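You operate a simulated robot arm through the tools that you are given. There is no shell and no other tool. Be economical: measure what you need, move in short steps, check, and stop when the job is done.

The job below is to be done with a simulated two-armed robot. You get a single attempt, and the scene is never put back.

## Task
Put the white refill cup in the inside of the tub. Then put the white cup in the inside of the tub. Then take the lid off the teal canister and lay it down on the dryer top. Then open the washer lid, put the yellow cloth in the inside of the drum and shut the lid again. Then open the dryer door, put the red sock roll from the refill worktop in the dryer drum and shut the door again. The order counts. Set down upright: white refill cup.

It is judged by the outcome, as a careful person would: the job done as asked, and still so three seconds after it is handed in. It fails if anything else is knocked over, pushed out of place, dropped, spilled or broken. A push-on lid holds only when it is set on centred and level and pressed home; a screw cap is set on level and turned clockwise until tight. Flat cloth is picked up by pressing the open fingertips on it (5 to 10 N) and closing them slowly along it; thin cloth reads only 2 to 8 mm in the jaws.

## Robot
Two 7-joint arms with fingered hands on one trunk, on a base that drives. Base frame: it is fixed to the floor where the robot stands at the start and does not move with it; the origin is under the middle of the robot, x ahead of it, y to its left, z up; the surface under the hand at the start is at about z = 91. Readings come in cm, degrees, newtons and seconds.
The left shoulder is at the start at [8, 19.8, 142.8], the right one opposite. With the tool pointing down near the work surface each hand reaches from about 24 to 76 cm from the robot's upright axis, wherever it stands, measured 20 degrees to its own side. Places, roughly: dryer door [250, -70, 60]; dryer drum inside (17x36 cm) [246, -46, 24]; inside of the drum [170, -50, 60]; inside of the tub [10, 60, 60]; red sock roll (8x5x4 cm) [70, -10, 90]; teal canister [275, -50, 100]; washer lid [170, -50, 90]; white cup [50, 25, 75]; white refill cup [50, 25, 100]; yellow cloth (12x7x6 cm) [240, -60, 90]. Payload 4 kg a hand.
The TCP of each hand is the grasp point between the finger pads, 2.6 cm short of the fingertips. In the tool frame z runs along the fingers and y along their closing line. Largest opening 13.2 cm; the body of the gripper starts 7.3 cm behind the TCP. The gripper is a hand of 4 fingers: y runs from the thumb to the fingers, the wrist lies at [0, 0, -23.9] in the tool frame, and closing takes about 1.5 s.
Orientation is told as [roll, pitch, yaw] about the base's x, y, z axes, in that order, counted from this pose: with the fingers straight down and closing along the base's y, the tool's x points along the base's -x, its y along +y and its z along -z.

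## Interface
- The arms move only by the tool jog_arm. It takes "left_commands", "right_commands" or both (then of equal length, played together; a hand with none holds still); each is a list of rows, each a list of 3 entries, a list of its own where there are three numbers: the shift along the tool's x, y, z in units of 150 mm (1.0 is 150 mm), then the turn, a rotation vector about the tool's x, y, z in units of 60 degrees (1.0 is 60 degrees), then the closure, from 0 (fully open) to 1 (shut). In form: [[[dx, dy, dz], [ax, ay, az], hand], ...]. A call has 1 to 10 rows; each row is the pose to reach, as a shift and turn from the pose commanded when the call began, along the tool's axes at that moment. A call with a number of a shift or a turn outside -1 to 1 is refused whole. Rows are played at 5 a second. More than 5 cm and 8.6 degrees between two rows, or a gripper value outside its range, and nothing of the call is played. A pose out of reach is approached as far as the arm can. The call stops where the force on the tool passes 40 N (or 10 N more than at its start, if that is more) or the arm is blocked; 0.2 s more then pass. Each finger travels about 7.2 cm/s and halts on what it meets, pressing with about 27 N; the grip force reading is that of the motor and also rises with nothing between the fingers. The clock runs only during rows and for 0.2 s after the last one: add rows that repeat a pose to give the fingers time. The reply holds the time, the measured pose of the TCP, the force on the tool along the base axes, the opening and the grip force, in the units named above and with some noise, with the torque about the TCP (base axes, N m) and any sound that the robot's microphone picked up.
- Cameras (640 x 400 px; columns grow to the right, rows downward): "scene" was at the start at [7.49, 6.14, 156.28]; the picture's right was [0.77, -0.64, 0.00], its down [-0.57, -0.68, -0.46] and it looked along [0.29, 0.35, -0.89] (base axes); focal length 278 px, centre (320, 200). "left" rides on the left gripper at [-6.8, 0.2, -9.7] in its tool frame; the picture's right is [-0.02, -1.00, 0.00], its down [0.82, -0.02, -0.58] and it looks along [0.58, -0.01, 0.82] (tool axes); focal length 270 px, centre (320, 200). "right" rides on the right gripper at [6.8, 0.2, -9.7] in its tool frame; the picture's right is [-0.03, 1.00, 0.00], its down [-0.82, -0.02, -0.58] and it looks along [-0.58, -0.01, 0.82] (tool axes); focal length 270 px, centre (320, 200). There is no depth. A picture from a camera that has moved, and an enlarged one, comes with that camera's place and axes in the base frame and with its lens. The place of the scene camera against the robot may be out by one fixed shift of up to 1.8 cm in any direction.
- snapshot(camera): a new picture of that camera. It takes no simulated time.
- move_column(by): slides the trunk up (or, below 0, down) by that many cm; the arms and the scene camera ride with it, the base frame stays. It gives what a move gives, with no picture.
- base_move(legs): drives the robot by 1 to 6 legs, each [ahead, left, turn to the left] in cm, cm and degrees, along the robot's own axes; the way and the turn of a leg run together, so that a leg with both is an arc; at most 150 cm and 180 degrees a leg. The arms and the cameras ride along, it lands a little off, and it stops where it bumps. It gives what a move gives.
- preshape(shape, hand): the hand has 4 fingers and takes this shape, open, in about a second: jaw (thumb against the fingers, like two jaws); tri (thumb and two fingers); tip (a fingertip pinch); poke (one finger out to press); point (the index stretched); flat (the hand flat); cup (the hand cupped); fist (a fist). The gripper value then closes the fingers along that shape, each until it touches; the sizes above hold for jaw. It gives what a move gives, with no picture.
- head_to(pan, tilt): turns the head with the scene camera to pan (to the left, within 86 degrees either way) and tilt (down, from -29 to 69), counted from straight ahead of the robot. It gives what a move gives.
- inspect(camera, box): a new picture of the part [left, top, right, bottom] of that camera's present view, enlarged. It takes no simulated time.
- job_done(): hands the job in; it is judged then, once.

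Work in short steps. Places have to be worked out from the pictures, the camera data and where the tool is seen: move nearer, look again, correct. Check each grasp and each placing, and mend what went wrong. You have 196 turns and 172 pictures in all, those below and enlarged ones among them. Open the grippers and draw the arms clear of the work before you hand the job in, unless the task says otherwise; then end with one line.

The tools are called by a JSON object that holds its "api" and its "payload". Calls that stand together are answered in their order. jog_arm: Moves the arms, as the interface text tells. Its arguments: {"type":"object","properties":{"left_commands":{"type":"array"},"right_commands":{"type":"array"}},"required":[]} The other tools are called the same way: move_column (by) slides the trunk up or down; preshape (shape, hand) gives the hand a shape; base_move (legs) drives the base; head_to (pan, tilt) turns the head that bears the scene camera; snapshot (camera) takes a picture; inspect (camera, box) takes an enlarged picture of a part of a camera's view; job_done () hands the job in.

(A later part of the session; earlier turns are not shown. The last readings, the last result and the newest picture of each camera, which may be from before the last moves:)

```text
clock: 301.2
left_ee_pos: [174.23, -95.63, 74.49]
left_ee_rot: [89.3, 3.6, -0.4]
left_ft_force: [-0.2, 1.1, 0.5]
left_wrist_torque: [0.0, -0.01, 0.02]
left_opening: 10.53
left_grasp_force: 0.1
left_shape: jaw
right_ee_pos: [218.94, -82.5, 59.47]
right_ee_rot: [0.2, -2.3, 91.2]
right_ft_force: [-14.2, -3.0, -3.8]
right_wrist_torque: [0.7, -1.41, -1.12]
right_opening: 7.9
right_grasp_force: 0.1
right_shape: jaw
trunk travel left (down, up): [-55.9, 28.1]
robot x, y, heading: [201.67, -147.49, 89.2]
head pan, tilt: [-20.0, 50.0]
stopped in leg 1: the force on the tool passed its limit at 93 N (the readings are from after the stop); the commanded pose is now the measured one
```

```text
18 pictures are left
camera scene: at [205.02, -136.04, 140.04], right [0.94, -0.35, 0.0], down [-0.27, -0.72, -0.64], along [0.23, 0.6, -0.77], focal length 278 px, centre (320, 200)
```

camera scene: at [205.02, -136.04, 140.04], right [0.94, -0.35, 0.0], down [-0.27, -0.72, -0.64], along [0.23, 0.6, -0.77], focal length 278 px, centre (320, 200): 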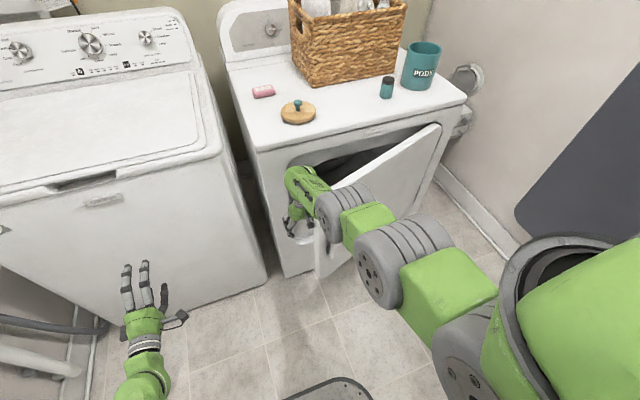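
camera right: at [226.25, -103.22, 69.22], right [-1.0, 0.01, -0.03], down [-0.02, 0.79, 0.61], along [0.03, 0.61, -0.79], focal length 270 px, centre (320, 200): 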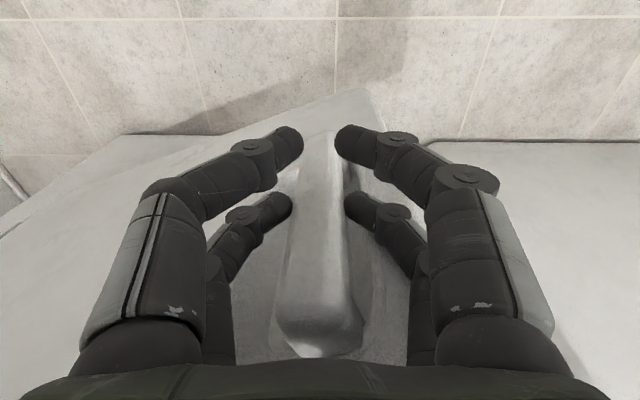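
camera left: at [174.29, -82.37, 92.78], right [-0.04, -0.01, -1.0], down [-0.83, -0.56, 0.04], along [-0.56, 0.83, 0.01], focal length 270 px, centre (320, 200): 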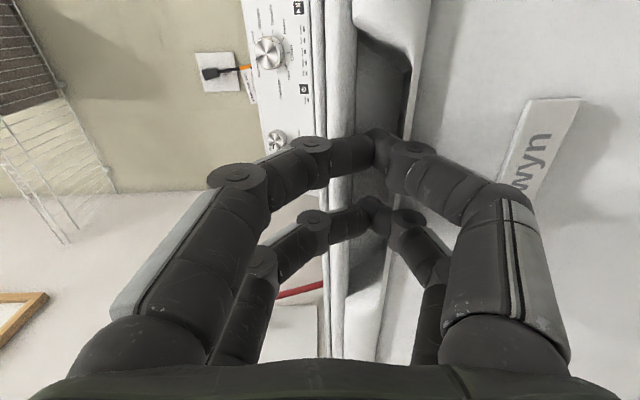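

The forearm comes from outside the door and jams. Better: with the hand inside the gap, turn the whole robot clockwise so the arm sweeps the door open.

{"api": "base_move", "payload": {"legs": [[0, 13, 0]]}}

{"api": "base_move", "payload": {"legs": [[0, 0, -25]]}}

{"api": "base_move", "payload": {"legs": [[0, 0, -20]]}}

{"api": "head_to", "payload": {"pan": 10, "tilt": 50}}

{"api": "snapshot", "payload": {"camera": "scene"}}

```text
clock: 302.5
left_ee_pos: [161.14, -95.47, 74.36]
left_ee_rot: [89.2, 3.5, -0.4]
left_ft_force: [-0.2, 0.7, 0.1]
left_wrist_torque: [-0.01, -0.01, -0.02]
left_opening: 10.53
left_grasp_force: 0.1
left_shape: jaw
right_ee_pos: [205.97, -82.1, 59.61]
right_ee_rot: [-0.1, -2.4, 91.3]
right_ft_force: [0.1, -0.9, 0.2]
right_wrist_torque: [-0.01, -0.03, 0.04]
right_opening: 7.93
right_grasp_force: 0.1
right_shape: jaw
trunk travel left (down, up): [-55.9, 28.1]
robot x, y, heading: [188.5, -147.35, 89.3]
head pan, tilt: [-20.0, 50.0]
```

```text
clock: 304.0
left_ee_pos: [180.95, -89.29, 74.39]
left_ee_rot: [89.2, 3.4, -21.0]
left_ft_force: [0.4, 0.7, -0.4]
left_wrist_torque: [-0.03, 0.0, 0.02]
left_opening: 10.54
left_grasp_force: 0.1
left_shape: jaw
right_ee_pos: [226.74, -93.24, 59.07]
right_ee_rot: [0.2, -1.2, 70.5]
right_ft_force: [-10.8, -5.6, 4.5]
right_wrist_torque: [0.04, -0.64, -0.65]
right_opening: 7.86
right_grasp_force: 0.1
right_shape: jaw
trunk travel left (down, up): [-55.9, 28.1]
robot x, y, heading: [188.36, -147.57, 68.7]
head pan, tilt: [-20.0, 50.0]
stopped in leg 1: the force on the tool passed its limit at 62 N (the readings are from after the stop); the commanded pose is now the measured one
```

```text
clock: 304.9
left_ee_pos: [183.06, -89.0, 74.49]
left_ee_rot: [89.4, 3.4, -23.1]
left_ft_force: [-0.3, -0.7, -0.5]
left_wrist_torque: [0.01, 0.01, -0.01]
left_opening: 10.57
left_grasp_force: 0.1
left_shape: jaw
right_ee_pos: [228.52, -95.01, 58.73]
right_ee_rot: [0.3, -0.7, 68.3]
right_ft_force: [0.3, -0.1, -0.3]
right_wrist_torque: [0.01, 0.01, 0.03]
right_opening: 7.94
right_grasp_force: 0.0
right_shape: jaw
trunk travel left (down, up): [-55.9, 28.1]
robot x, y, heading: [188.14, -147.1, 66.4]
head pan, tilt: [-20.0, 50.0]
stopped in leg 1: the force on the tool passed its limit at 50 N (the readings are from after the stop); the commanded pose is now the measured one
```

```text
clock: 305.8
left_ee_pos: [183.06, -88.92, 74.37]
left_ee_rot: [89.3, 3.4, -23.2]
left_ft_force: [0.6, 0.3, -0.1]
left_wrist_torque: [0.02, -0.02, 0.02]
left_opening: 10.55
left_grasp_force: 0.0
left_shape: jaw
right_ee_pos: [228.53, -94.94, 58.8]
right_ee_rot: [0.4, -0.7, 68.3]
right_ft_force: [0.0, 0.6, -0.3]
right_wrist_torque: [0.02, 0.01, -0.01]
right_opening: 7.9
right_grasp_force: 0.1
right_shape: jaw
trunk travel left (down, up): [-55.9, 28.1]
robot x, y, heading: [188.19, -147.16, 66.3]
head pan, tilt: [10.0, 50.0]
```

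```text
17 pictures are left
camera scene: at [191.67, -135.91, 140.06], right [0.97, -0.24, 0.0], down [-0.18, -0.74, -0.64], along [0.15, 0.62, -0.77], focal length 278 px, centre (320, 200)
```

scene: 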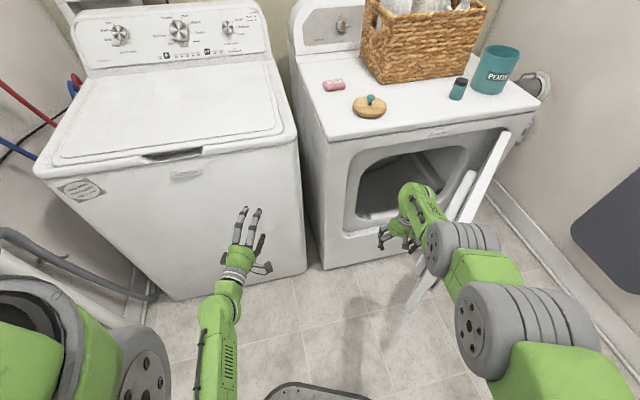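

The sweep works: the door is well open. A bit more turning.

{"api": "base_move", "payload": {"legs": [[0, 0, -15]]}}

{"api": "base_move", "payload": {"legs": [[0, 0, -15]]}}

{"api": "base_move", "payload": {"legs": [[0, 0, -15]]}}

{"api": "head_to", "payload": {"pan": 30, "tilt": 45}}

{"api": "snapshot", "payload": {"camera": "scene"}}

```text
clock: 307.1
left_ee_pos: [198.49, -89.7, 74.33]
left_ee_rot: [89.4, 3.4, -38.3]
left_ft_force: [-0.4, 0.8, -0.2]
left_wrist_torque: [-0.02, -0.02, -0.01]
left_opening: 10.53
left_grasp_force: 0.0
left_shape: jaw
right_ee_pos: [240.65, -107.17, 58.8]
right_ee_rot: [0.4, -0.7, 53.1]
right_ft_force: [0.2, -0.1, 0.3]
right_wrist_torque: [-0.02, 0.0, -0.01]
right_opening: 7.89
right_grasp_force: 0.1
right_shape: jaw
trunk travel left (down, up): [-55.9, 28.1]
robot x, y, heading: [188.39, -147.64, 51.6]
head pan, tilt: [10.0, 50.0]
```

```text
clock: 308.4
left_ee_pos: [213.17, -94.23, 74.37]
left_ee_rot: [89.3, 3.4, -53.2]
left_ft_force: [0.2, 0.5, 0.7]
left_wrist_torque: [-0.02, -0.01, 0.01]
left_opening: 10.52
left_grasp_force: 0.0
left_shape: jaw
right_ee_pos: [249.32, -122.23, 58.77]
right_ee_rot: [0.4, -0.7, 38.2]
right_ft_force: [0.5, 0.0, 0.3]
right_wrist_torque: [0.02, 0.02, 0.01]
right_opening: 7.92
right_grasp_force: 0.1
right_shape: jaw
trunk travel left (down, up): [-55.9, 28.1]
robot x, y, heading: [188.4, -147.17, 36.3]
head pan, tilt: [10.0, 50.0]
```

```text
clock: 309.7
left_ee_pos: [226.05, -102.5, 74.46]
left_ee_rot: [89.3, 3.4, -68.2]
left_ft_force: [0.9, -0.1, -0.4]
left_wrist_torque: [0.02, 0.01, -0.01]
left_opening: 10.52
left_grasp_force: 0.0
left_shape: jaw
right_ee_pos: [253.67, -138.99, 58.66]
right_ee_rot: [0.4, -0.6, 23.3]
right_ft_force: [0.5, 0.7, -0.1]
right_wrist_torque: [-0.02, 0.0, -0.01]
right_opening: 7.9
right_grasp_force: 0.1
right_shape: jaw
trunk travel left (down, up): [-55.9, 28.1]
robot x, y, heading: [188.19, -147.18, 21.7]
head pan, tilt: [10.0, 50.0]
```

```text
clock: 310.5
left_ee_pos: [226.15, -102.58, 74.4]
left_ee_rot: [89.3, 3.4, -68.1]
left_ft_force: [-0.3, -0.4, -0.7]
left_wrist_torque: [-0.02, 0.0, 0.03]
left_opening: 10.54
left_grasp_force: 0.0
left_shape: jaw
right_ee_pos: [253.71, -138.88, 58.67]
right_ee_rot: [0.3, -0.6, 23.2]
right_ft_force: [0.4, -0.2, -0.1]
right_wrist_torque: [0.0, 0.01, 0.02]
right_opening: 7.9
right_grasp_force: 0.1
right_shape: jaw
trunk travel left (down, up): [-55.9, 28.1]
robot x, y, heading: [188.19, -147.57, 21.2]
head pan, tilt: [30.0, 45.0]
```

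```text
16 pictures are left
camera scene: at [196.53, -138.71, 140.75], right [0.78, -0.62, 0.0], down [-0.44, -0.55, -0.71], along [0.44, 0.55, -0.71], focal length 278 px, centre (320, 200)
```

scene: 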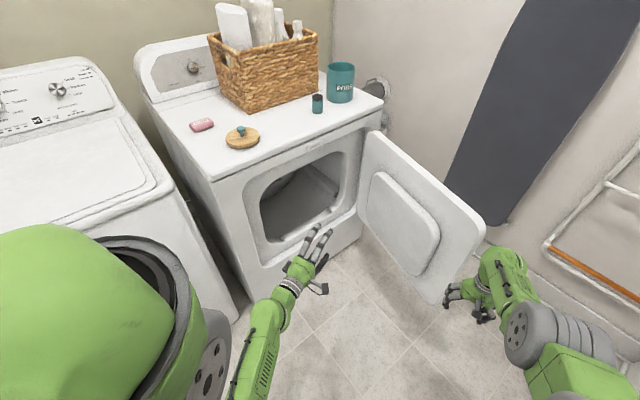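

The dryer door is fully open and the drum visible. Now fetch the sock roll: back away, straighten the robot, raise the trunk and re-orient the left hand on the way.

{"api": "base_move", "payload": {"legs": [[-35, 20, 0], [0, 0, -21]]}}

{"api": "move_column", "payload": {"by": 27}}

{"api": "jog_arm", "payload": {"left_commands": [[[0, 0, 0], [0, 0, -0.14], 0.3], [[0, 0, 0], [0, 0, -0.28], 0.5], [[0, 0, 0], [0, 0, -0.42], 0.5], [[0, 0, 0], [0, 0, -0.56], 0.5], [[0, 0, 0], [0, 0, -0.7], 0.5], [[0, 0, 0], [0, 0, -0.84], 0.5], [[0, 0, 0], [0, 0, -0.98], 0.5]], "right_commands": [[[0, 0, -0.14], [0, 0, 0], 0.6], [[0, 0, -0.28], [0, 0, 0], 0.8], [[0, 0, -0.42], [0, 0, 0], 0.9], [[0, 0, -0.56], [0, 0, 0], 0.9], [[0, 0, -0.7], [0, 0, 0], 0.9], [[0, 0, -0.84], [0, 0, 0], 0.9], [[0, 0, -0.98], [0, 0, 0], 0.9]]}}

{"api": "jog_arm", "payload": {"left_commands": [[[0, 0, 0], [0, 0, -0.14], 0.5], [[0, 0, 0], [0, 0, -0.28], 0.5], [[0, 0, 0], [0, 0, -0.42], 0.5], [[0, 0, 0], [0, 0, -0.53], 0.5]]}}

```text
clock: 314.1
left_ee_pos: [200.18, -113.41, 74.39]
left_ee_rot: [89.3, 3.4, -89.8]
left_ft_force: [-0.2, -0.3, -0.2]
left_wrist_torque: [0.0, 0.0, -0.02]
left_opening: 10.56
left_grasp_force: 0.1
left_shape: jaw
right_ee_pos: [212.59, -157.3, 58.66]
right_ee_rot: [0.4, -0.7, 1.7]
right_ft_force: [-0.2, -0.1, 0.4]
right_wrist_torque: [0.0, 0.0, -0.02]
right_opening: 7.9
right_grasp_force: 0.0
right_shape: jaw
trunk travel left (down, up): [-55.9, 28.1]
robot x, y, heading: [148.58, -141.33, -0.4]
head pan, tilt: [30.0, 45.0]
```

```text
clock: 316.9
left_ee_pos: [200.26, -113.31, 101.47]
left_ee_rot: [89.3, 3.4, -89.8]
left_ft_force: [0.3, 0.8, -0.7]
left_wrist_torque: [-0.03, 0.01, 0.02]
left_opening: 10.55
left_grasp_force: 0.1
left_shape: jaw
right_ee_pos: [212.73, -157.34, 85.77]
right_ee_rot: [0.4, -0.7, 1.7]
right_ft_force: [0.0, -0.4, 0.2]
right_wrist_torque: [0.02, -0.01, 0.04]
right_opening: 7.9
right_grasp_force: 0.0
right_shape: jaw
trunk travel left (down, up): [-82.9, 1.1]
robot x, y, heading: [148.46, -141.24, -0.2]
head pan, tilt: [30.0, 45.0]
```

```text
clock: 318.5
left_ee_pos: [200.23, -113.34, 101.49]
left_ee_rot: [88.7, -55.5, -88.8]
left_ft_force: [-0.4, -0.3, 0.5]
left_wrist_torque: [0.0, 0.01, -0.01]
left_opening: 6.63
left_grasp_force: 0.1
left_shape: jaw
right_ee_pos: [216.57, -156.9, 98.51]
right_ee_rot: [0.4, -0.6, 1.7]
right_ft_force: [0.5, 0.5, -0.2]
right_wrist_torque: [0.01, 0.0, 0.01]
right_opening: 1.33
right_grasp_force: 0.0
right_shape: jaw
right hand out of reach, approached as far as the arm can: row 2, 3, 4, 5, 6, 7
trunk travel left (down, up): [-82.9, 1.1]
robot x, y, heading: [148.68, -141.13, -0.2]
head pan, tilt: [30.0, 45.0]
```

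```text
clock: 319.5
left_ee_pos: [200.35, -113.27, 101.23]
left_ee_rot: [74.8, -87.1, -74.6]
left_ft_force: [-0.3, 0.4, -0.6]
left_wrist_torque: [0.0, 0.0, 0.0]
left_opening: 6.65
left_grasp_force: 0.1
left_shape: jaw
right_ee_pos: [216.58, -156.96, 98.49]
right_ee_rot: [0.3, -0.4, 1.7]
right_ft_force: [-0.7, 0.1, -0.4]
right_wrist_torque: [0.06, -0.03, -0.01]
right_opening: 1.33
right_grasp_force: 0.1
right_shape: jaw
trunk travel left (down, up): [-82.9, 1.1]
robot x, y, heading: [148.8, -141.25, -0.0]
head pan, tilt: [30.0, 45.0]
```

Now reverse out through the doorway and go over to the worktop.

{"api": "base_move", "payload": {"legs": [[-110, -1, 0], [-68, 0, 0], [0, 130, 0]]}}

{"api": "jog_arm", "payload": {"left_commands": [[[0, 0, 0], [0, 0.14, 0], 0.3], [[0, 0, 0], [0, 0.28, 0], 0], [[0, 0, 0], [0, 0.42, 0], 0], [[0, 0, 0], [0, 0.56, 0], 0], [[0, 0, 0], [0, 0.7, 0], 0], [[0, 0, 0], [0, 0.84, 0], 0], [[0, 0, 0], [0, 0.98, 0], 0]], "right_commands": [[[-0.05, 0, -0.1], [0, 0, 0], 0.9], [[-0.1, 0, -0.2], [0, 0, 0], 0.9], [[-0.15, 0, -0.3], [0, 0, 0], 0.9], [[-0.2, 0, -0.4], [0, 0, 0], 0.9], [[-0.2, 0, -0.5], [0, 0, 0], 0.9], [[-0.2, 0, -0.6], [0, 0, 0], 0.9], [[-0.2, 0, -0.6], [0, 0, 0], 0.9]]}}

{"api": "jog_arm", "payload": {"left_commands": [[[0, 0, 0], [0, 0.14, 0], 0], [[0, 0, 0], [0, 0.28, 0], 0], [[0, 0, 0], [0, 0.4, 0], 0], [[0, 0, 0], [0, 0.48, 0], 0]]}}

{"api": "head_to", "payload": {"pan": 0, "tilt": 45}}

{"api": "snapshot", "payload": {"camera": "scene"}}

```text
clock: 334.5
left_ee_pos: [26.74, 17.51, 101.36]
left_ee_rot: [75.7, -87.0, -76.0]
left_ft_force: [-0.3, 0.1, -1.1]
left_wrist_torque: [0.0, 0.0, 0.0]
left_opening: 6.67
left_grasp_force: 0.0
left_shape: jaw
right_ee_pos: [42.62, -26.13, 98.57]
right_ee_rot: [0.5, -0.6, 1.1]
right_ft_force: [0.2, -1.0, 0.4]
right_wrist_torque: [-0.04, 0.04, -0.04]
right_opening: 1.32
right_grasp_force: 0.1
right_shape: jaw
trunk travel left (down, up): [-82.9, 1.1]
robot x, y, heading: [-25.24, -9.9, -0.7]
head pan, tilt: [30.0, 45.0]
```

```text
clock: 336.1
left_ee_pos: [26.74, 17.49, 100.89]
left_ee_rot: [3.3, -30.3, -2.0]
left_ft_force: [0.4, 0.3, 0.6]
left_wrist_torque: [-0.01, -0.01, -0.02]
left_opening: 13.19
left_grasp_force: 0.1
left_shape: jaw
right_ee_pos: [45.67, -26.15, 107.06]
right_ee_rot: [0.4, -0.4, 1.1]
right_ft_force: [-0.1, 0.1, 0.1]
right_wrist_torque: [0.02, 0.0, 0.01]
right_opening: 1.34
right_grasp_force: 0.0
right_shape: jaw
trunk travel left (down, up): [-82.9, 1.1]
robot x, y, heading: [-25.28, -9.79, -0.7]
head pan, tilt: [30.0, 45.0]
```

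```text
clock: 337.1
left_ee_pos: [26.77, 17.57, 101.39]
left_ee_rot: [2.7, -1.6, -0.3]
left_ft_force: [0.2, 0.3, -0.5]
left_wrist_torque: [0.03, 0.0, 0.01]
left_opening: 13.18
left_grasp_force: 0.1
left_shape: jaw
right_ee_pos: [45.46, -26.27, 107.54]
right_ee_rot: [0.4, -0.5, 1.1]
right_ft_force: [-0.1, 0.9, -0.1]
right_wrist_torque: [0.01, -0.02, -0.06]
right_opening: 1.34
right_grasp_force: 0.0
right_shape: jaw
trunk travel left (down, up): [-82.9, 1.1]
robot x, y, heading: [-25.14, -9.41, -0.9]
head pan, tilt: [30.0, 45.0]
```

```text
clock: 338.1
left_ee_pos: [26.62, 17.63, 101.47]
left_ee_rot: [2.8, -1.6, -0.5]
left_ft_force: [-0.8, 0.4, 0.1]
left_wrist_torque: [0.01, 0.01, -0.02]
left_opening: 13.16
left_grasp_force: 0.0
left_shape: jaw
right_ee_pos: [45.44, -26.17, 107.44]
right_ee_rot: [0.4, -0.5, 1.1]
right_ft_force: [-0.1, -0.7, -0.7]
right_wrist_torque: [0.01, -0.03, -0.04]
right_opening: 1.35
right_grasp_force: 0.1
right_shape: jaw
trunk travel left (down, up): [-82.9, 1.1]
robot x, y, heading: [-25.57, -9.82, -1.0]
head pan, tilt: [0.0, 45.0]
```

```text
15 pictures are left
camera scene: at [-13.65, -8.6, 167.75], right [-0.01, -1.0, 0.0], down [-0.71, 0.01, -0.71], along [0.71, -0.01, -0.71], focal length 278 px, centre (320, 200)
```

scene: 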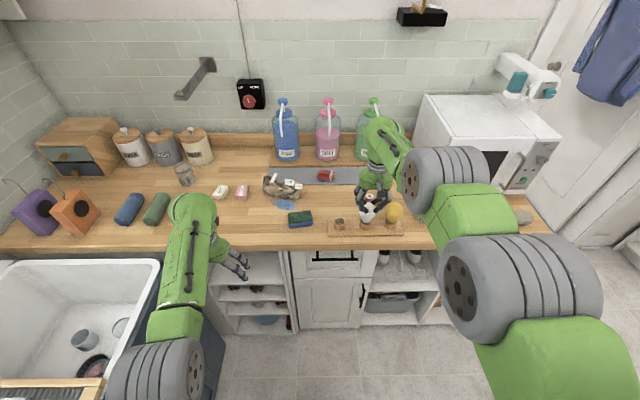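

Sock at about [75, −12.6]. Since the right hand works as a vertical gripper, I'll pick with it: lift it a bit above the bulbs, then drive so it comes over the sock.

{"api": "jog_arm", "payload": {"right_commands": [[[0, 0, -0.1], [0, 0, 0], 0.9], [[-0.03, 0, -0.2], [0, 0, 0], 0.9], [[-0.05, 0, -0.25], [0, 0, 0], 0.9]]}}

{"api": "base_move", "payload": {"legs": [[0, 13.5, 1], [28.5, 0, 0]]}}

{"api": "jog_arm", "payload": {"right_commands": [[[0, 0, 0], [0, 0, 0], 0.5], [[0, 0, 0], [0, 0, 0], 0], [[0, 0, 0], [0, 0, 0], 0]]}}

{"api": "snapshot", "payload": {"camera": "right"}}

```text
clock: 338.9
left_ee_pos: [26.68, 17.54, 101.32]
left_ee_rot: [2.8, -1.7, -0.4]
left_ft_force: [0.3, -1.2, -0.6]
left_wrist_torque: [0.02, -0.02, -0.01]
left_opening: 13.15
left_grasp_force: 0.0
left_shape: jaw
right_ee_pos: [46.32, -26.27, 111.32]
right_ee_rot: [0.4, -0.6, 1.1]
right_ft_force: [0.2, 0.0, 0.6]
right_wrist_torque: [-0.01, 0.0, 0.04]
right_opening: 1.35
right_grasp_force: 0.0
right_shape: jaw
trunk travel left (down, up): [-82.9, 1.1]
robot x, y, heading: [-25.1, -9.45, -0.8]
head pan, tilt: [0.0, 45.0]
```

```text
clock: 341.8
left_ee_pos: [54.73, 32.35, 101.52]
left_ee_rot: [2.8, -1.9, 0.7]
left_ft_force: [0.3, 0.7, -0.1]
left_wrist_torque: [0.0, -0.03, -0.01]
left_opening: 13.19
left_grasp_force: 0.1
left_shape: jaw
right_ee_pos: [75.09, -11.2, 111.58]
right_ee_rot: [0.3, -0.6, 2.1]
right_ft_force: [-17.9, -0.5, 2.2]
right_wrist_torque: [-0.06, -0.54, -0.63]
right_opening: 1.33
right_grasp_force: 0.1
right_shape: jaw
trunk travel left (down, up): [-82.9, 1.1]
robot x, y, heading: [3.5, 3.59, 0.4]
head pan, tilt: [0.0, 45.0]
```

```text
clock: 342.6
left_ee_pos: [54.9, 32.27, 101.42]
left_ee_rot: [2.9, -1.7, 0.7]
left_ft_force: [-0.3, 0.7, 0.0]
left_wrist_torque: [-0.02, 0.03, -0.03]
left_opening: 13.2
left_grasp_force: 0.0
left_shape: jaw
right_ee_pos: [75.35, -11.35, 111.32]
right_ee_rot: [0.4, -0.4, 2.2]
right_ft_force: [-1.4, -1.1, 0.9]
right_wrist_torque: [0.04, -0.11, -0.1]
right_opening: 12.2
right_grasp_force: 0.0
right_shape: jaw
trunk travel left (down, up): [-82.9, 1.1]
robot x, y, heading: [3.78, 4.44, 0.3]
head pan, tilt: [0.0, 45.0]
```

```text
14 pictures are left
camera right: at [68.33, -11.27, 120.88], right [-0.01, 1.0, 0.01], down [0.81, 0.01, 0.58], along [0.58, 0.01, -0.81], focal length 270 px, centre (320, 200)
```

right: 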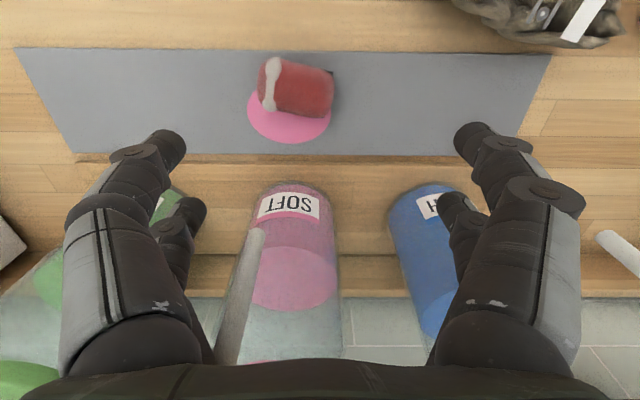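

The hand is touching the pump spouts area; I back off 3 cm, shift 2 cm right, then go down onto the sock.

{"api": "base_move", "payload": {"legs": [[-3, -2, 0]]}}

{"api": "jog_arm", "payload": {"right_commands": [[[0, 0, 0.2], [0, 0, 0], 0], [[0, 0, 0.4], [0, 0, 0], 0], [[0, 0, 0.65], [0, 0, 0], 0], [[0, 0, 0.85], [0, 0, 0], 0]]}}

{"api": "snapshot", "payload": {"camera": "right"}}

```text
clock: 343.4
left_ee_pos: [52.63, 30.82, 101.0]
left_ee_rot: [2.5, -1.3, 0.7]
left_ft_force: [0.7, 0.1, -0.1]
left_wrist_torque: [-0.01, 0.06, -0.01]
left_opening: 13.17
left_grasp_force: 0.0
left_shape: jaw
right_ee_pos: [73.02, -12.7, 110.87]
right_ee_rot: [0.1, -0.1, 2.2]
right_ft_force: [0.6, 0.1, 0.1]
right_wrist_torque: [-0.04, 0.06, 0.0]
right_opening: 13.2
right_grasp_force: 0.0
right_shape: jaw
trunk travel left (down, up): [-82.9, 1.1]
robot x, y, heading: [0.8, 2.05, 0.4]
head pan, tilt: [0.0, 45.0]
```

```text
clock: 344.4
left_ee_pos: [51.95, 30.34, 101.46]
left_ee_rot: [3.0, -1.7, 0.6]
left_ft_force: [-0.1, 0.0, -0.2]
left_wrist_torque: [0.01, 0.0, 0.04]
left_opening: 13.18
left_grasp_force: 0.2
left_shape: jaw
right_ee_pos: [70.41, -13.55, 100.27]
right_ee_rot: [0.4, -0.4, 2.4]
right_ft_force: [-0.4, 0.3, -0.1]
right_wrist_torque: [0.01, -0.06, 0.03]
right_opening: 13.18
right_grasp_force: 0.1
right_shape: jaw
right hand out of reach, approached as far as the arm can: row 3, 4
trunk travel left (down, up): [-82.9, 1.1]
robot x, y, heading: [0.49, 2.03, 0.4]
head pan, tilt: [0.0, 45.0]
```

```text
13 pictures are left
camera right: at [63.36, -13.51, 109.83], right [-0.01, 1.0, 0.01], down [0.81, 0.01, 0.59], along [0.59, 0.01, -0.81], focal length 270 px, centre (320, 200)
```

right: 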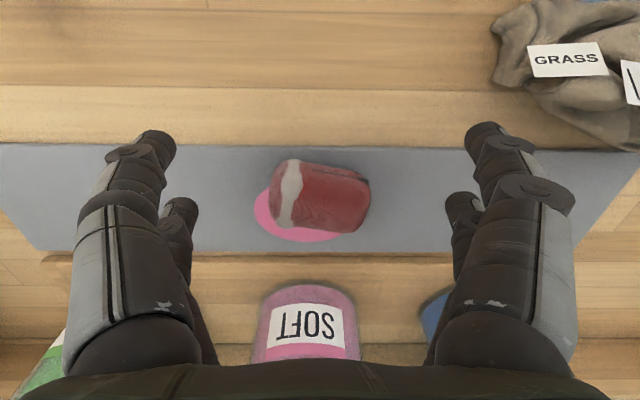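

{"api": "jog_arm", "payload": {"right_commands": [[[-0.1, 0.03, 0.1], [0, 0, 0], 0], [[-0.2, 0.03, 0.2], [0, 0, 0], 0], [[-0.25, 0.03, 0.33], [0, 0, 0], 0], [[-0.25, 0.03, 0.42], [0, 0, 0], 0]]}}

{"api": "jog_arm", "payload": {"right_commands": [[[0, 0, 0], [0, 0, 0], 0.3], [[0, 0, 0], [0, 0, 0], 0.5], [[0, 0, 0], [0, 0, 0], 0.7], [[0, 0, 0], [0, 0, 0], 0.9], [[0, 0, 0], [0, 0, 0], 0.9]]}}

{"api": "snapshot", "payload": {"camera": "right"}}

```text
clock: 345.4
left_ee_pos: [51.98, 30.49, 101.3]
left_ee_rot: [2.9, -1.5, 0.7]
left_ft_force: [0.3, 0.1, 0.7]
left_wrist_torque: [0.0, 0.03, -0.02]
left_opening: 13.19
left_grasp_force: 0.1
left_shape: jaw
right_ee_pos: [69.82, -13.73, 96.57]
right_ee_rot: [0.4, -0.5, 2.3]
right_ft_force: [1.6, 0.0, 0.2]
right_wrist_torque: [-0.03, -0.02, 0.01]
right_opening: 13.19
right_grasp_force: 0.0
right_shape: jaw
right hand out of reach, approached as far as the arm can: row 1, 2, 3, 4
trunk travel left (down, up): [-82.9, 1.1]
robot x, y, heading: [0.31, 1.83, 0.2]
head pan, tilt: [0.0, 45.0]
```

```text
clock: 346.6
left_ee_pos: [51.89, 30.33, 101.44]
left_ee_rot: [2.8, -1.7, 0.7]
left_ft_force: [-0.2, -0.3, 0.2]
left_wrist_torque: [-0.01, -0.02, -0.01]
left_opening: 13.18
left_grasp_force: 0.1
left_shape: jaw
right_ee_pos: [69.79, -13.72, 96.37]
right_ee_rot: [0.3, -0.5, 2.3]
right_ft_force: [0.1, -0.2, -1.0]
right_wrist_torque: [-0.01, 0.0, 0.01]
right_opening: 1.38
right_grasp_force: 0.0
right_shape: jaw
trunk travel left (down, up): [-82.9, 1.1]
robot x, y, heading: [0.39, 2.12, 0.3]
head pan, tilt: [0.0, 45.0]
```

```text
12 pictures are left
camera right: at [62.81, -13.7, 106.0], right [-0.01, 1.0, 0.01], down [0.81, 0.01, 0.58], along [0.58, 0.01, -0.81], focal length 270 px, centre (320, 200)
```

right: 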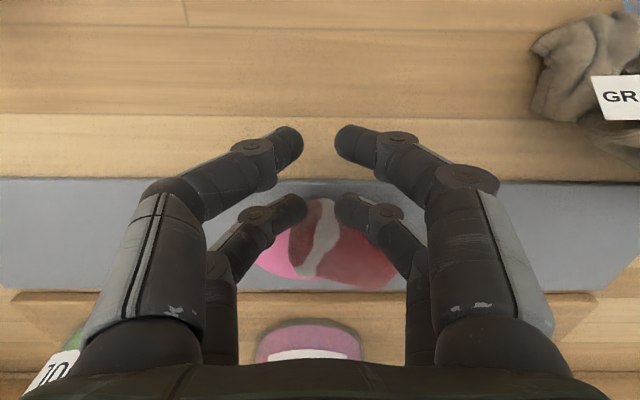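

Short of the sock by 5 cm; open, use the base to move ahead, lower the trunk slightly, and close again.

{"api": "jog_arm", "payload": {"right_commands": [[[0, 0, 0], [0, 0, 0], 0.5], [[0, 0, 0], [0, 0, 0], 0], [[0, 0, 0], [0, 0, 0], 0], [[0, 0, 0], [0, 0, 0], 0]]}}

{"api": "base_move", "payload": {"legs": [[5, 1.7, 0]]}}

{"api": "move_column", "payload": {"by": -2.5}}

{"api": "jog_arm", "payload": {"right_commands": [[[0, 0, 0], [0, 0, 0], 0.3], [[0, 0, 0], [0, 0, 0], 0.5], [[0, 0, 0], [0, 0, 0], 0.7], [[0, 0, 0], [0, 0, 0], 0.9], [[0, 0, 0], [0, 0, 0], 0.9]]}}

{"api": "snapshot", "payload": {"camera": "right"}}

```text
clock: 347.6
left_ee_pos: [51.98, 30.41, 101.41]
left_ee_rot: [2.8, -1.6, 0.6]
left_ft_force: [0.2, -0.1, 0.0]
left_wrist_torque: [-0.02, 0.01, 0.03]
left_opening: 13.21
left_grasp_force: 0.1
left_shape: jaw
right_ee_pos: [69.76, -13.78, 96.42]
right_ee_rot: [0.4, -0.3, 2.3]
right_ft_force: [0.0, 0.2, -0.6]
right_wrist_torque: [0.0, -0.02, -0.03]
right_opening: 13.19
right_grasp_force: 0.1
right_shape: jaw
trunk travel left (down, up): [-82.9, 1.1]
robot x, y, heading: [0.55, 2.06, 0.4]
head pan, tilt: [0.0, 45.0]
```

```text
clock: 348.6
left_ee_pos: [56.11, 31.71, 102.02]
left_ee_rot: [3.0, -2.1, 0.7]
left_ft_force: [-1.1, -0.7, -0.5]
left_wrist_torque: [0.04, -0.05, 0.0]
left_opening: 13.2
left_grasp_force: 0.1
left_shape: jaw
right_ee_pos: [74.02, -12.42, 96.97]
right_ee_rot: [0.6, -1.1, 2.3]
right_ft_force: [-1.1, 0.2, 0.7]
right_wrist_torque: [-0.01, -0.03, -0.02]
right_opening: 13.18
right_grasp_force: 0.2
right_shape: jaw
trunk travel left (down, up): [-82.9, 1.1]
robot x, y, heading: [5.44, 3.66, 0.4]
head pan, tilt: [0.0, 45.0]
```

```text
clock: 349.3
left_ee_pos: [56.64, 32.11, 99.13]
left_ee_rot: [2.9, -1.9, 0.7]
left_ft_force: [0.4, 0.2, 0.1]
left_wrist_torque: [0.01, -0.04, -0.02]
left_opening: 13.21
left_grasp_force: 0.0
left_shape: jaw
right_ee_pos: [74.39, -12.23, 94.11]
right_ee_rot: [0.4, -0.7, 2.2]
right_ft_force: [-0.7, 1.5, 1.9]
right_wrist_torque: [-0.11, -0.02, 0.07]
right_opening: 13.18
right_grasp_force: 0.0
right_shape: jaw
trunk travel left (down, up): [-80.4, 3.6]
robot x, y, heading: [5.28, 3.86, 0.5]
head pan, tilt: [0.0, 45.0]
```

```text
clock: 350.5
left_ee_pos: [56.74, 32.11, 99.01]
left_ee_rot: [2.8, -1.7, 0.7]
left_ft_force: [-0.1, -0.4, 0.1]
left_wrist_torque: [-0.01, -0.01, 0.0]
left_opening: 13.2
left_grasp_force: 0.1
left_shape: jaw
right_ee_pos: [74.76, -11.9, 94.25]
right_ee_rot: [0.4, -0.8, 2.3]
right_ft_force: [1.8, -0.9, 17.9]
right_wrist_torque: [-0.44, -0.07, 0.1]
right_opening: 5.42
right_grasp_force: 27.0
right_shape: jaw
trunk travel left (down, up): [-80.4, 3.6]
robot x, y, heading: [5.67, 4.12, 0.4]
head pan, tilt: [0.0, 45.0]
```

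```text
11 pictures are left
camera right: at [67.64, -11.97, 103.76], right [-0.01, 1.0, 0.01], down [0.81, 0.01, 0.59], along [0.59, 0.01, -0.81], focal length 270 px, centre (320, 200)
```

right: 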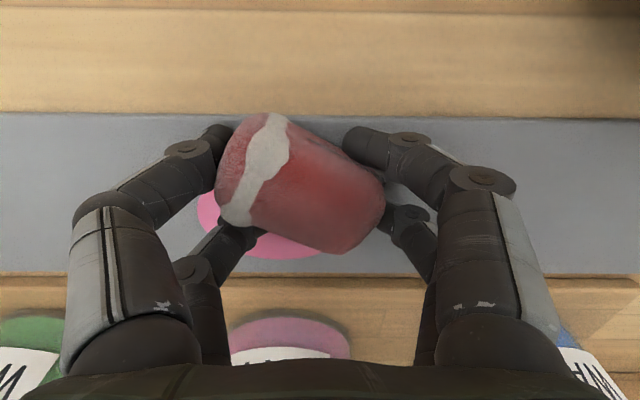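

The sock roll is gripped. Lift, back off, and drive the way back to the laundry.

{"api": "jog_arm", "payload": {"right_commands": [[[0, 0, -0.15], [0, 0, 0], 0.9], [[0, 0, -0.4], [0, 0, 0], 0.9], [[0, 0, -0.65], [0, 0, 0], 0.9], [[0, 0, -0.8], [0, 0, 0], 0.9]]}}

{"api": "move_column", "payload": {"by": 3}}

{"api": "base_move", "payload": {"legs": [[-42, 0, -0.4]]}}

{"api": "snapshot", "payload": {"camera": "scene"}}

```text
clock: 351.5
left_ee_pos: [56.94, 32.08, 98.89]
left_ee_rot: [2.8, -1.6, 0.7]
left_ft_force: [-1.0, -0.3, -1.1]
left_wrist_torque: [-0.04, -0.01, 0.02]
left_opening: 13.21
left_grasp_force: 0.0
left_shape: jaw
right_ee_pos: [74.7, -12.12, 105.91]
right_ee_rot: [0.5, -0.4, 2.2]
right_ft_force: [-2.3, 1.0, -1.8]
right_wrist_torque: [0.02, -0.26, -0.04]
right_opening: 5.33
right_grasp_force: 27.3
right_shape: jaw
trunk travel left (down, up): [-80.4, 3.6]
robot x, y, heading: [5.62, 3.72, 0.4]
head pan, tilt: [0.0, 45.0]
```

```text
clock: 352.2
left_ee_pos: [56.84, 32.22, 101.88]
left_ee_rot: [2.8, -1.6, 0.7]
left_ft_force: [0.3, 0.3, 0.3]
left_wrist_torque: [0.01, 0.0, -0.03]
left_opening: 13.2
left_grasp_force: 0.1
left_shape: jaw
right_ee_pos: [74.68, -12.26, 109.07]
right_ee_rot: [0.4, -0.4, 2.3]
right_ft_force: [-0.1, 0.0, -0.8]
right_wrist_torque: [0.0, 0.05, 0.02]
right_opening: 5.33
right_grasp_force: 27.6
right_shape: jaw
trunk travel left (down, up): [-83.4, 0.6]
robot x, y, heading: [5.5, 3.75, 0.3]
head pan, tilt: [0.0, 45.0]
```

```text
clock: 354.8
left_ee_pos: [15.71, 31.63, 101.76]
left_ee_rot: [2.8, -1.6, 0.4]
left_ft_force: [0.4, 0.5, 0.3]
left_wrist_torque: [0.0, 0.04, -0.03]
left_opening: 13.19
left_grasp_force: 0.1
left_shape: jaw
right_ee_pos: [33.28, -12.69, 108.89]
right_ee_rot: [0.4, -0.4, 1.9]
right_ft_force: [-0.1, 0.5, 0.3]
right_wrist_torque: [0.04, 0.0, 0.04]
right_opening: 5.31
right_grasp_force: 26.8
right_shape: jaw
trunk travel left (down, up): [-83.4, 0.6]
robot x, y, heading: [-36.16, 3.24, -0.3]
head pan, tilt: [0.0, 45.0]
```

```text
10 pictures are left
camera scene: at [-24.07, 4.8, 168.21], right [0.0, -1.0, 0.0], down [-0.71, 0.0, -0.71], along [0.71, 0.0, -0.71], focal length 278 px, centre (320, 200)
```

scene: 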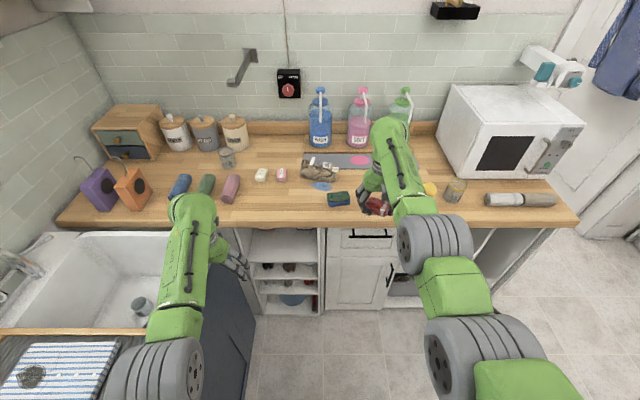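

Sock secured; worktop items look undisturbed. Drive back to the laundry.

{"api": "base_move", "payload": {"legs": [[0, -146, 0.3], [110, 0, 0], [106, 2, 0]]}}

{"api": "base_move", "payload": {"legs": [[0, 0, 90]]}}

```text
clock: 358.6
left_ee_pos: [22.38, -38.41, 101.79]
left_ee_rot: [2.5, -1.7, -11.6]
left_ft_force: [-0.1, 0.4, -0.4]
left_wrist_torque: [-0.04, -0.02, -0.02]
left_opening: 13.19
left_grasp_force: 0.1
left_shape: jaw
right_ee_pos: [30.35, -85.44, 109.14]
right_ee_rot: [0.1, -0.5, -10.1]
right_ft_force: [0.4, 0.2, -0.9]
right_wrist_torque: [-0.07, 0.01, 0.01]
right_opening: 5.31
right_grasp_force: 27.3
right_shape: jaw
trunk travel left (down, up): [-83.4, 0.6]
robot x, y, heading: [-33.73, -55.96, -11.8]
head pan, tilt: [0.0, 45.0]
stopped in leg 1: the robot was blocked; the commanded pose is now the measured one
```

```text
clock: 363.0
left_ee_pos: [-53.32, -0.2, 101.94]
left_ee_rot: [2.9, -1.5, 81.0]
left_ft_force: [-0.6, -0.3, 0.1]
left_wrist_torque: [-0.03, 0.0, 0.01]
left_opening: 13.18
left_grasp_force: 0.0
left_shape: jaw
right_ee_pos: [-6.7, 9.79, 108.89]
right_ee_rot: [0.5, -0.5, 82.7]
right_ft_force: [0.0, -0.5, -0.3]
right_wrist_torque: [0.01, -0.01, -0.03]
right_opening: 5.24
right_grasp_force: 27.5
right_shape: jaw
trunk travel left (down, up): [-83.4, 0.6]
robot x, y, heading: [-33.83, -55.97, 80.8]
head pan, tilt: [0.0, 45.0]
```

The strafe bumped at x≈−35; I turn back, come 7 cm forward and retry along the earlier clear lane.

{"api": "base_move", "payload": {"legs": [[0, 0, -80.8], [7, 4, 0]]}}

{"api": "head_to", "payload": {"pan": -80, "tilt": 45}}

{"api": "snapshot", "payload": {"camera": "scene"}}

```text
clock: 367.5
left_ee_pos: [23.51, -23.91, 102.43]
left_ee_rot: [3.1, -2.2, 0.8]
left_ft_force: [-0.2, -0.6, 1.0]
left_wrist_torque: [0.03, -0.05, -0.04]
left_opening: 13.18
left_grasp_force: 0.0
left_shape: jaw
right_ee_pos: [41.19, -68.35, 109.6]
right_ee_rot: [0.7, -1.0, 2.3]
right_ft_force: [-0.9, 0.0, -0.1]
right_wrist_torque: [0.08, -0.04, -0.02]
right_opening: 5.22
right_grasp_force: 27.1
right_shape: jaw
trunk travel left (down, up): [-83.4, 0.6]
robot x, y, heading: [-26.94, -51.77, 0.2]
head pan, tilt: [0.0, 45.0]
```

```text
clock: 369.0
left_ee_pos: [24.27, -23.48, 101.85]
left_ee_rot: [2.8, -1.6, 0.7]
left_ft_force: [0.2, 0.8, -0.8]
left_wrist_torque: [-0.06, -0.04, -0.02]
left_opening: 13.18
left_grasp_force: 0.0
left_shape: jaw
right_ee_pos: [42.01, -67.74, 109.01]
right_ee_rot: [0.4, -0.4, 2.1]
right_ft_force: [-0.8, 0.0, -1.3]
right_wrist_torque: [-0.01, 0.03, 0.03]
right_opening: 5.22
right_grasp_force: 27.5
right_shape: jaw
trunk travel left (down, up): [-83.4, 0.6]
robot x, y, heading: [-26.93, -51.96, 0.6]
head pan, tilt: [-80.0, 45.0]
```

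```text
9 pictures are left
camera scene: at [-22.2, -58.56, 168.25], right [-0.98, -0.18, 0.0], down [-0.13, 0.7, -0.71], along [0.13, -0.7, -0.71], focal length 278 px, centre (320, 200)
```

scene: 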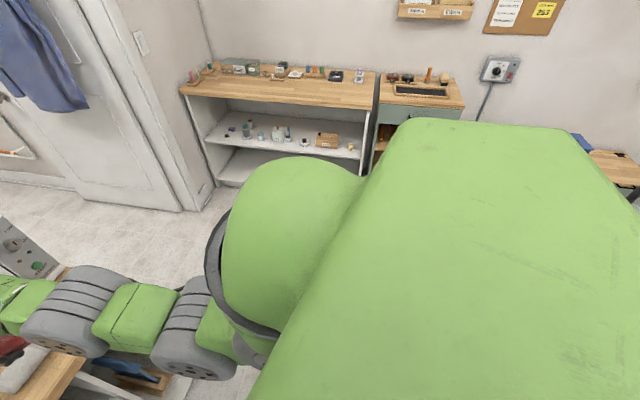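

Path to the right looks clear. Continue.

{"api": "base_move", "payload": {"legs": [[0, -91, -0.5]]}}

{"api": "base_move", "payload": {"legs": [[105, 0, 0], [102, 1, 0]]}}

```text
clock: 373.8
left_ee_pos: [24.9, -114.34, 101.76]
left_ee_rot: [2.8, -1.6, 0.5]
left_ft_force: [-0.5, -0.7, -1.5]
left_wrist_torque: [-0.03, -0.01, -0.03]
left_opening: 13.21
left_grasp_force: 0.0
left_shape: jaw
right_ee_pos: [42.34, -158.95, 109.07]
right_ee_rot: [0.3, -0.6, 2.0]
right_ft_force: [0.7, -0.1, 0.4]
right_wrist_torque: [-0.04, -0.01, 0.01]
right_opening: 5.22
right_grasp_force: 26.1
right_shape: jaw
trunk travel left (down, up): [-83.4, 0.6]
robot x, y, heading: [-26.68, -142.74, -0.1]
head pan, tilt: [-80.0, 45.0]
```

```text
clock: 384.2
left_ee_pos: [233.51, -112.81, 101.87]
left_ee_rot: [2.8, -1.7, 0.6]
left_ft_force: [-0.5, 0.1, 0.6]
left_wrist_torque: [0.01, -0.01, -0.02]
left_opening: 13.2
left_grasp_force: 0.1
left_shape: jaw
right_ee_pos: [251.14, -157.11, 109.04]
right_ee_rot: [0.4, -0.5, 2.2]
right_ft_force: [-1.0, 1.2, 0.8]
right_wrist_torque: [0.01, 0.03, -0.02]
right_opening: 5.25
right_grasp_force: 26.5
right_shape: jaw
trunk travel left (down, up): [-83.4, 0.6]
robot x, y, heading: [182.35, -140.81, -0.1]
head pan, tilt: [-80.0, 45.0]
```

Turn to face the dryer, stand back and centre the hand before the opening; then pitch the hand forward.

{"api": "base_move", "payload": {"legs": [[0, 0, 90], [-15, 0, 0], [0, -41, 0]]}}

{"api": "jog_arm", "payload": {"right_commands": [[[0, 0, 0], [0, -0.14, 0], 0.9], [[0, 0, 0], [0, -0.28, 0], 0.9], [[0, 0, 0], [0, -0.42, 0], 0.9], [[0, 0, 0], [0, -0.56, 0], 0.9], [[0, 0, 0], [0, -0.7, 0], 0.9], [[0, 0, 0], [0, -0.84, 0], 0.9], [[0, 0, 0], [0, -0.98, 0], 0.9]]}}

{"api": "head_to", "payload": {"pan": 0, "tilt": 45}}

{"api": "snapshot", "payload": {"camera": "scene"}}

```text
clock: 391.5
left_ee_pos: [194.59, -103.76, 101.7]
left_ee_rot: [2.6, -1.6, 90.7]
left_ft_force: [-0.4, 0.7, -1.4]
left_wrist_torque: [0.02, -0.02, 0.0]
left_opening: 13.19
left_grasp_force: 0.0
left_shape: jaw
right_ee_pos: [239.01, -86.07, 109.08]
right_ee_rot: [0.2, -0.5, 92.3]
right_ft_force: [-0.3, -0.5, -0.5]
right_wrist_torque: [-0.04, -0.02, 0.01]
right_opening: 5.19
right_grasp_force: 27.3
right_shape: jaw
trunk travel left (down, up): [-83.4, 0.6]
robot x, y, heading: [223.11, -154.86, 90.3]
head pan, tilt: [-80.0, 45.0]
```

```text
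clock: 393.1
left_ee_pos: [194.84, -103.86, 101.86]
left_ee_rot: [2.9, -1.7, 90.7]
left_ft_force: [0.3, -0.1, 1.1]
left_wrist_torque: [0.04, -0.02, 0.01]
left_opening: 13.18
left_grasp_force: 0.1
left_shape: jaw
right_ee_pos: [239.32, -86.19, 109.07]
right_ee_rot: [0.7, -59.4, 91.6]
right_ft_force: [-1.0, 0.5, 0.0]
right_wrist_torque: [0.0, -0.01, -0.01]
right_opening: 5.14
right_grasp_force: 26.6
right_shape: jaw
trunk travel left (down, up): [-83.4, 0.6]
robot x, y, heading: [223.32, -155.34, 90.1]
head pan, tilt: [-80.0, 45.0]
```

```text
clock: 394.6
left_ee_pos: [194.86, -103.85, 101.87]
left_ee_rot: [2.9, -1.6, 90.7]
left_ft_force: [-0.2, 1.2, -0.1]
left_wrist_torque: [-0.01, 0.05, 0.03]
left_opening: 13.17
left_grasp_force: 0.1
left_shape: jaw
right_ee_pos: [239.16, -85.99, 108.97]
right_ee_rot: [0.8, -59.2, 91.6]
right_ft_force: [0.2, -0.1, -0.1]
right_wrist_torque: [0.01, 0.0, 0.03]
right_opening: 5.14
right_grasp_force: 26.7
right_shape: jaw
trunk travel left (down, up): [-83.4, 0.6]
robot x, y, heading: [223.07, -155.29, 90.3]
head pan, tilt: [0.0, 45.0]
```

```text
8 pictures are left
camera scene: at [223.54, -142.82, 168.25], right [1.0, 0.01, 0.0], down [0.0, -0.71, -0.71], along [0.0, 0.71, -0.71], focal length 278 px, centre (320, 200)
```

scene: 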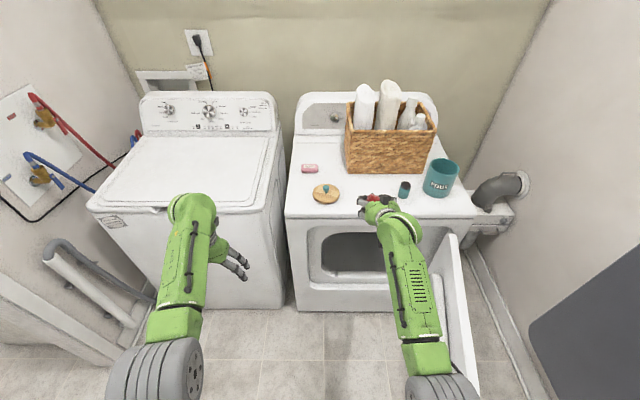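

The right arm moves freely again and the pitch reached −59°. Pitch to nearly level and lower the trunk to the opening height (z ≈ 62).

{"api": "jog_arm", "payload": {"right_commands": [[[0, 0, -0.05], [0, -0.14, 0], 0.9], [[0, 0, -0.1], [0, -0.28, 0], 0.9], [[0, 0, -0.1], [0, -0.4, 0], 0.9]]}}

{"api": "move_column", "payload": {"by": -46}}

{"api": "snapshot", "payload": {"camera": "right"}}

```text
clock: 395.4
left_ee_pos: [194.88, -103.73, 101.89]
left_ee_rot: [3.0, -1.6, 90.7]
left_ft_force: [0.4, -0.2, -0.5]
left_wrist_torque: [-0.02, 0.01, 0.0]
left_opening: 13.21
left_grasp_force: 0.2
left_shape: jaw
right_ee_pos: [239.28, -87.4, 109.85]
right_ee_rot: [3.3, -83.3, 89.0]
right_ft_force: [0.3, 0.0, -0.5]
right_wrist_torque: [-0.05, 0.0, -0.01]
right_opening: 5.14
right_grasp_force: 27.1
right_shape: jaw
trunk travel left (down, up): [-83.4, 0.6]
robot x, y, heading: [223.08, -155.08, 90.1]
head pan, tilt: [0.0, 45.0]
```

```text
refused: -46 is not a number from -40 to 40
```

```text
7 pictures are left
camera right: at [239.32, -97.56, 104.1], right [-1.0, -0.04, 0.03], down [0.04, -0.48, 0.88], along [-0.02, 0.88, 0.48], focal length 270 px, centre (320, 200)
```

right: 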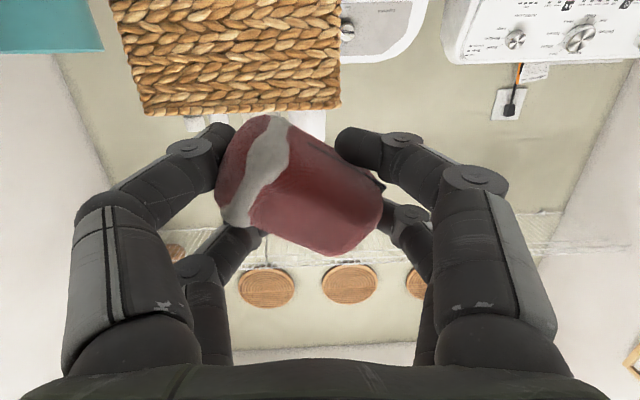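

{"api": "move_column", "payload": {"by": -38}}

{"api": "move_column", "payload": {"by": -9}}

{"api": "snapshot", "payload": {"camera": "scene"}}

```text
clock: 399.1
left_ee_pos: [194.76, -103.84, 63.85]
left_ee_rot: [2.9, -1.7, 90.7]
left_ft_force: [0.1, 0.0, 1.2]
left_wrist_torque: [-0.02, 0.0, 0.02]
left_opening: 13.19
left_grasp_force: 0.1
left_shape: jaw
right_ee_pos: [239.25, -87.44, 71.96]
right_ee_rot: [3.3, -83.3, 88.9]
right_ft_force: [-0.3, 0.3, -0.1]
right_wrist_torque: [0.02, 0.0, 0.02]
right_opening: 5.15
right_grasp_force: 26.9
right_shape: jaw
trunk travel left (down, up): [-45.4, 38.6]
robot x, y, heading: [223.06, -155.15, 90.3]
head pan, tilt: [0.0, 45.0]
```

```text
clock: 400.4
left_ee_pos: [194.71, -103.75, 54.88]
left_ee_rot: [2.9, -1.7, 90.7]
left_ft_force: [0.4, -0.2, -0.7]
left_wrist_torque: [-0.01, -0.01, 0.04]
left_opening: 13.17
left_grasp_force: 0.1
left_shape: jaw
right_ee_pos: [239.26, -87.39, 62.84]
right_ee_rot: [3.3, -83.3, 88.9]
right_ft_force: [-0.1, 0.2, -1.2]
right_wrist_torque: [-0.04, 0.03, 0.02]
right_opening: 5.18
right_grasp_force: 26.7
right_shape: jaw
trunk travel left (down, up): [-36.4, 47.6]
robot x, y, heading: [223.13, -155.27, 90.6]
head pan, tilt: [0.0, 45.0]
```

```text
6 pictures are left
camera scene: at [223.53, -142.86, 121.26], right [1.0, 0.01, 0.0], down [0.0, -0.71, -0.71], along [0.0, 0.71, -0.71], focal length 278 px, centre (320, 200)
```

scene: 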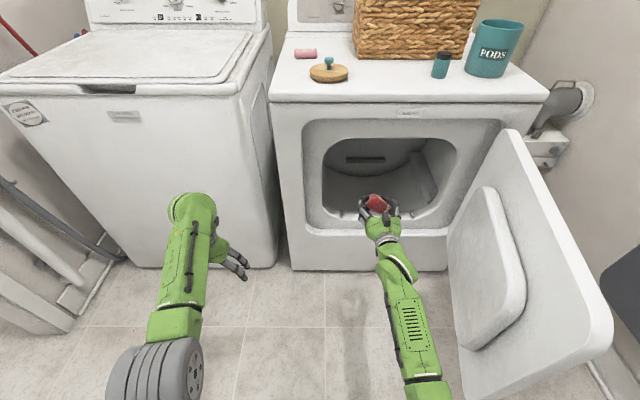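

The opening spans x 224–266, z 45–77; the hand with the sock is right before it. Extend the arm 15 cm in, then drive 17 cm.

{"api": "jog_arm", "payload": {"right_commands": [[[0, 0, 0.25], [0, 0, 0], 0.9], [[0, 0, 0.5], [0, 0, 0], 0.9], [[0, 0, 0.75], [0, 0, 0], 0.9], [[0, 0, 1], [0, 0, 0], 0.9]]}}

{"api": "base_move", "payload": {"legs": [[18, 0, 0]]}}

{"api": "snapshot", "payload": {"camera": "scene"}}

```text
clock: 401.4
left_ee_pos: [194.87, -103.82, 54.77]
left_ee_rot: [2.9, -1.6, 90.7]
left_ft_force: [0.0, 0.0, 0.4]
left_wrist_torque: [-0.01, 0.0, 0.0]
left_opening: 13.21
left_grasp_force: 0.1
left_shape: jaw
right_ee_pos: [238.57, -72.53, 60.95]
right_ee_rot: [3.0, -83.1, 89.2]
right_ft_force: [-0.5, -0.4, -1.5]
right_wrist_torque: [0.02, 0.02, -0.01]
right_opening: 5.12
right_grasp_force: 26.8
right_shape: jaw
trunk travel left (down, up): [-36.4, 47.6]
robot x, y, heading: [223.32, -154.88, 90.3]
head pan, tilt: [0.0, 45.0]
```

```text
clock: 402.9
left_ee_pos: [194.88, -85.86, 54.8]
left_ee_rot: [2.9, -1.6, 90.4]
left_ft_force: [0.2, -0.7, 0.3]
left_wrist_torque: [0.0, 0.0, 0.0]
left_opening: 13.2
left_grasp_force: 0.0
left_shape: jaw
right_ee_pos: [238.67, -54.63, 61.08]
right_ee_rot: [3.3, -83.1, 88.7]
right_ft_force: [-0.3, -0.3, -0.5]
right_wrist_torque: [0.02, 0.01, 0.02]
right_opening: 5.14
right_grasp_force: 27.3
right_shape: jaw
trunk travel left (down, up): [-36.4, 47.6]
robot x, y, heading: [223.12, -137.34, 90.1]
head pan, tilt: [0.0, 45.0]
```

```text
5 pictures are left
camera scene: at [223.5, -124.88, 121.24], right [1.0, 0.0, 0.0], down [0.0, -0.71, -0.71], along [0.0, 0.71, -0.71], focal length 278 px, centre (320, 200)
```

scene: 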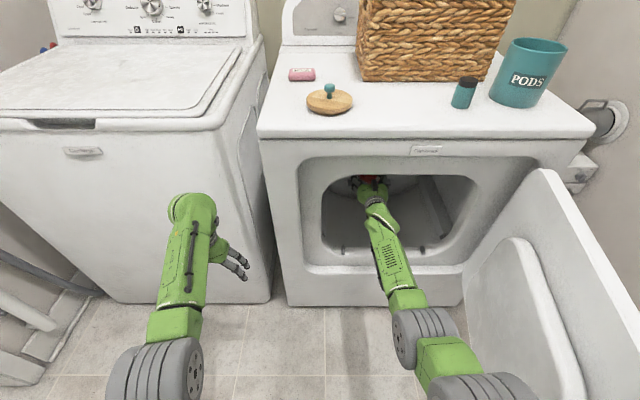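

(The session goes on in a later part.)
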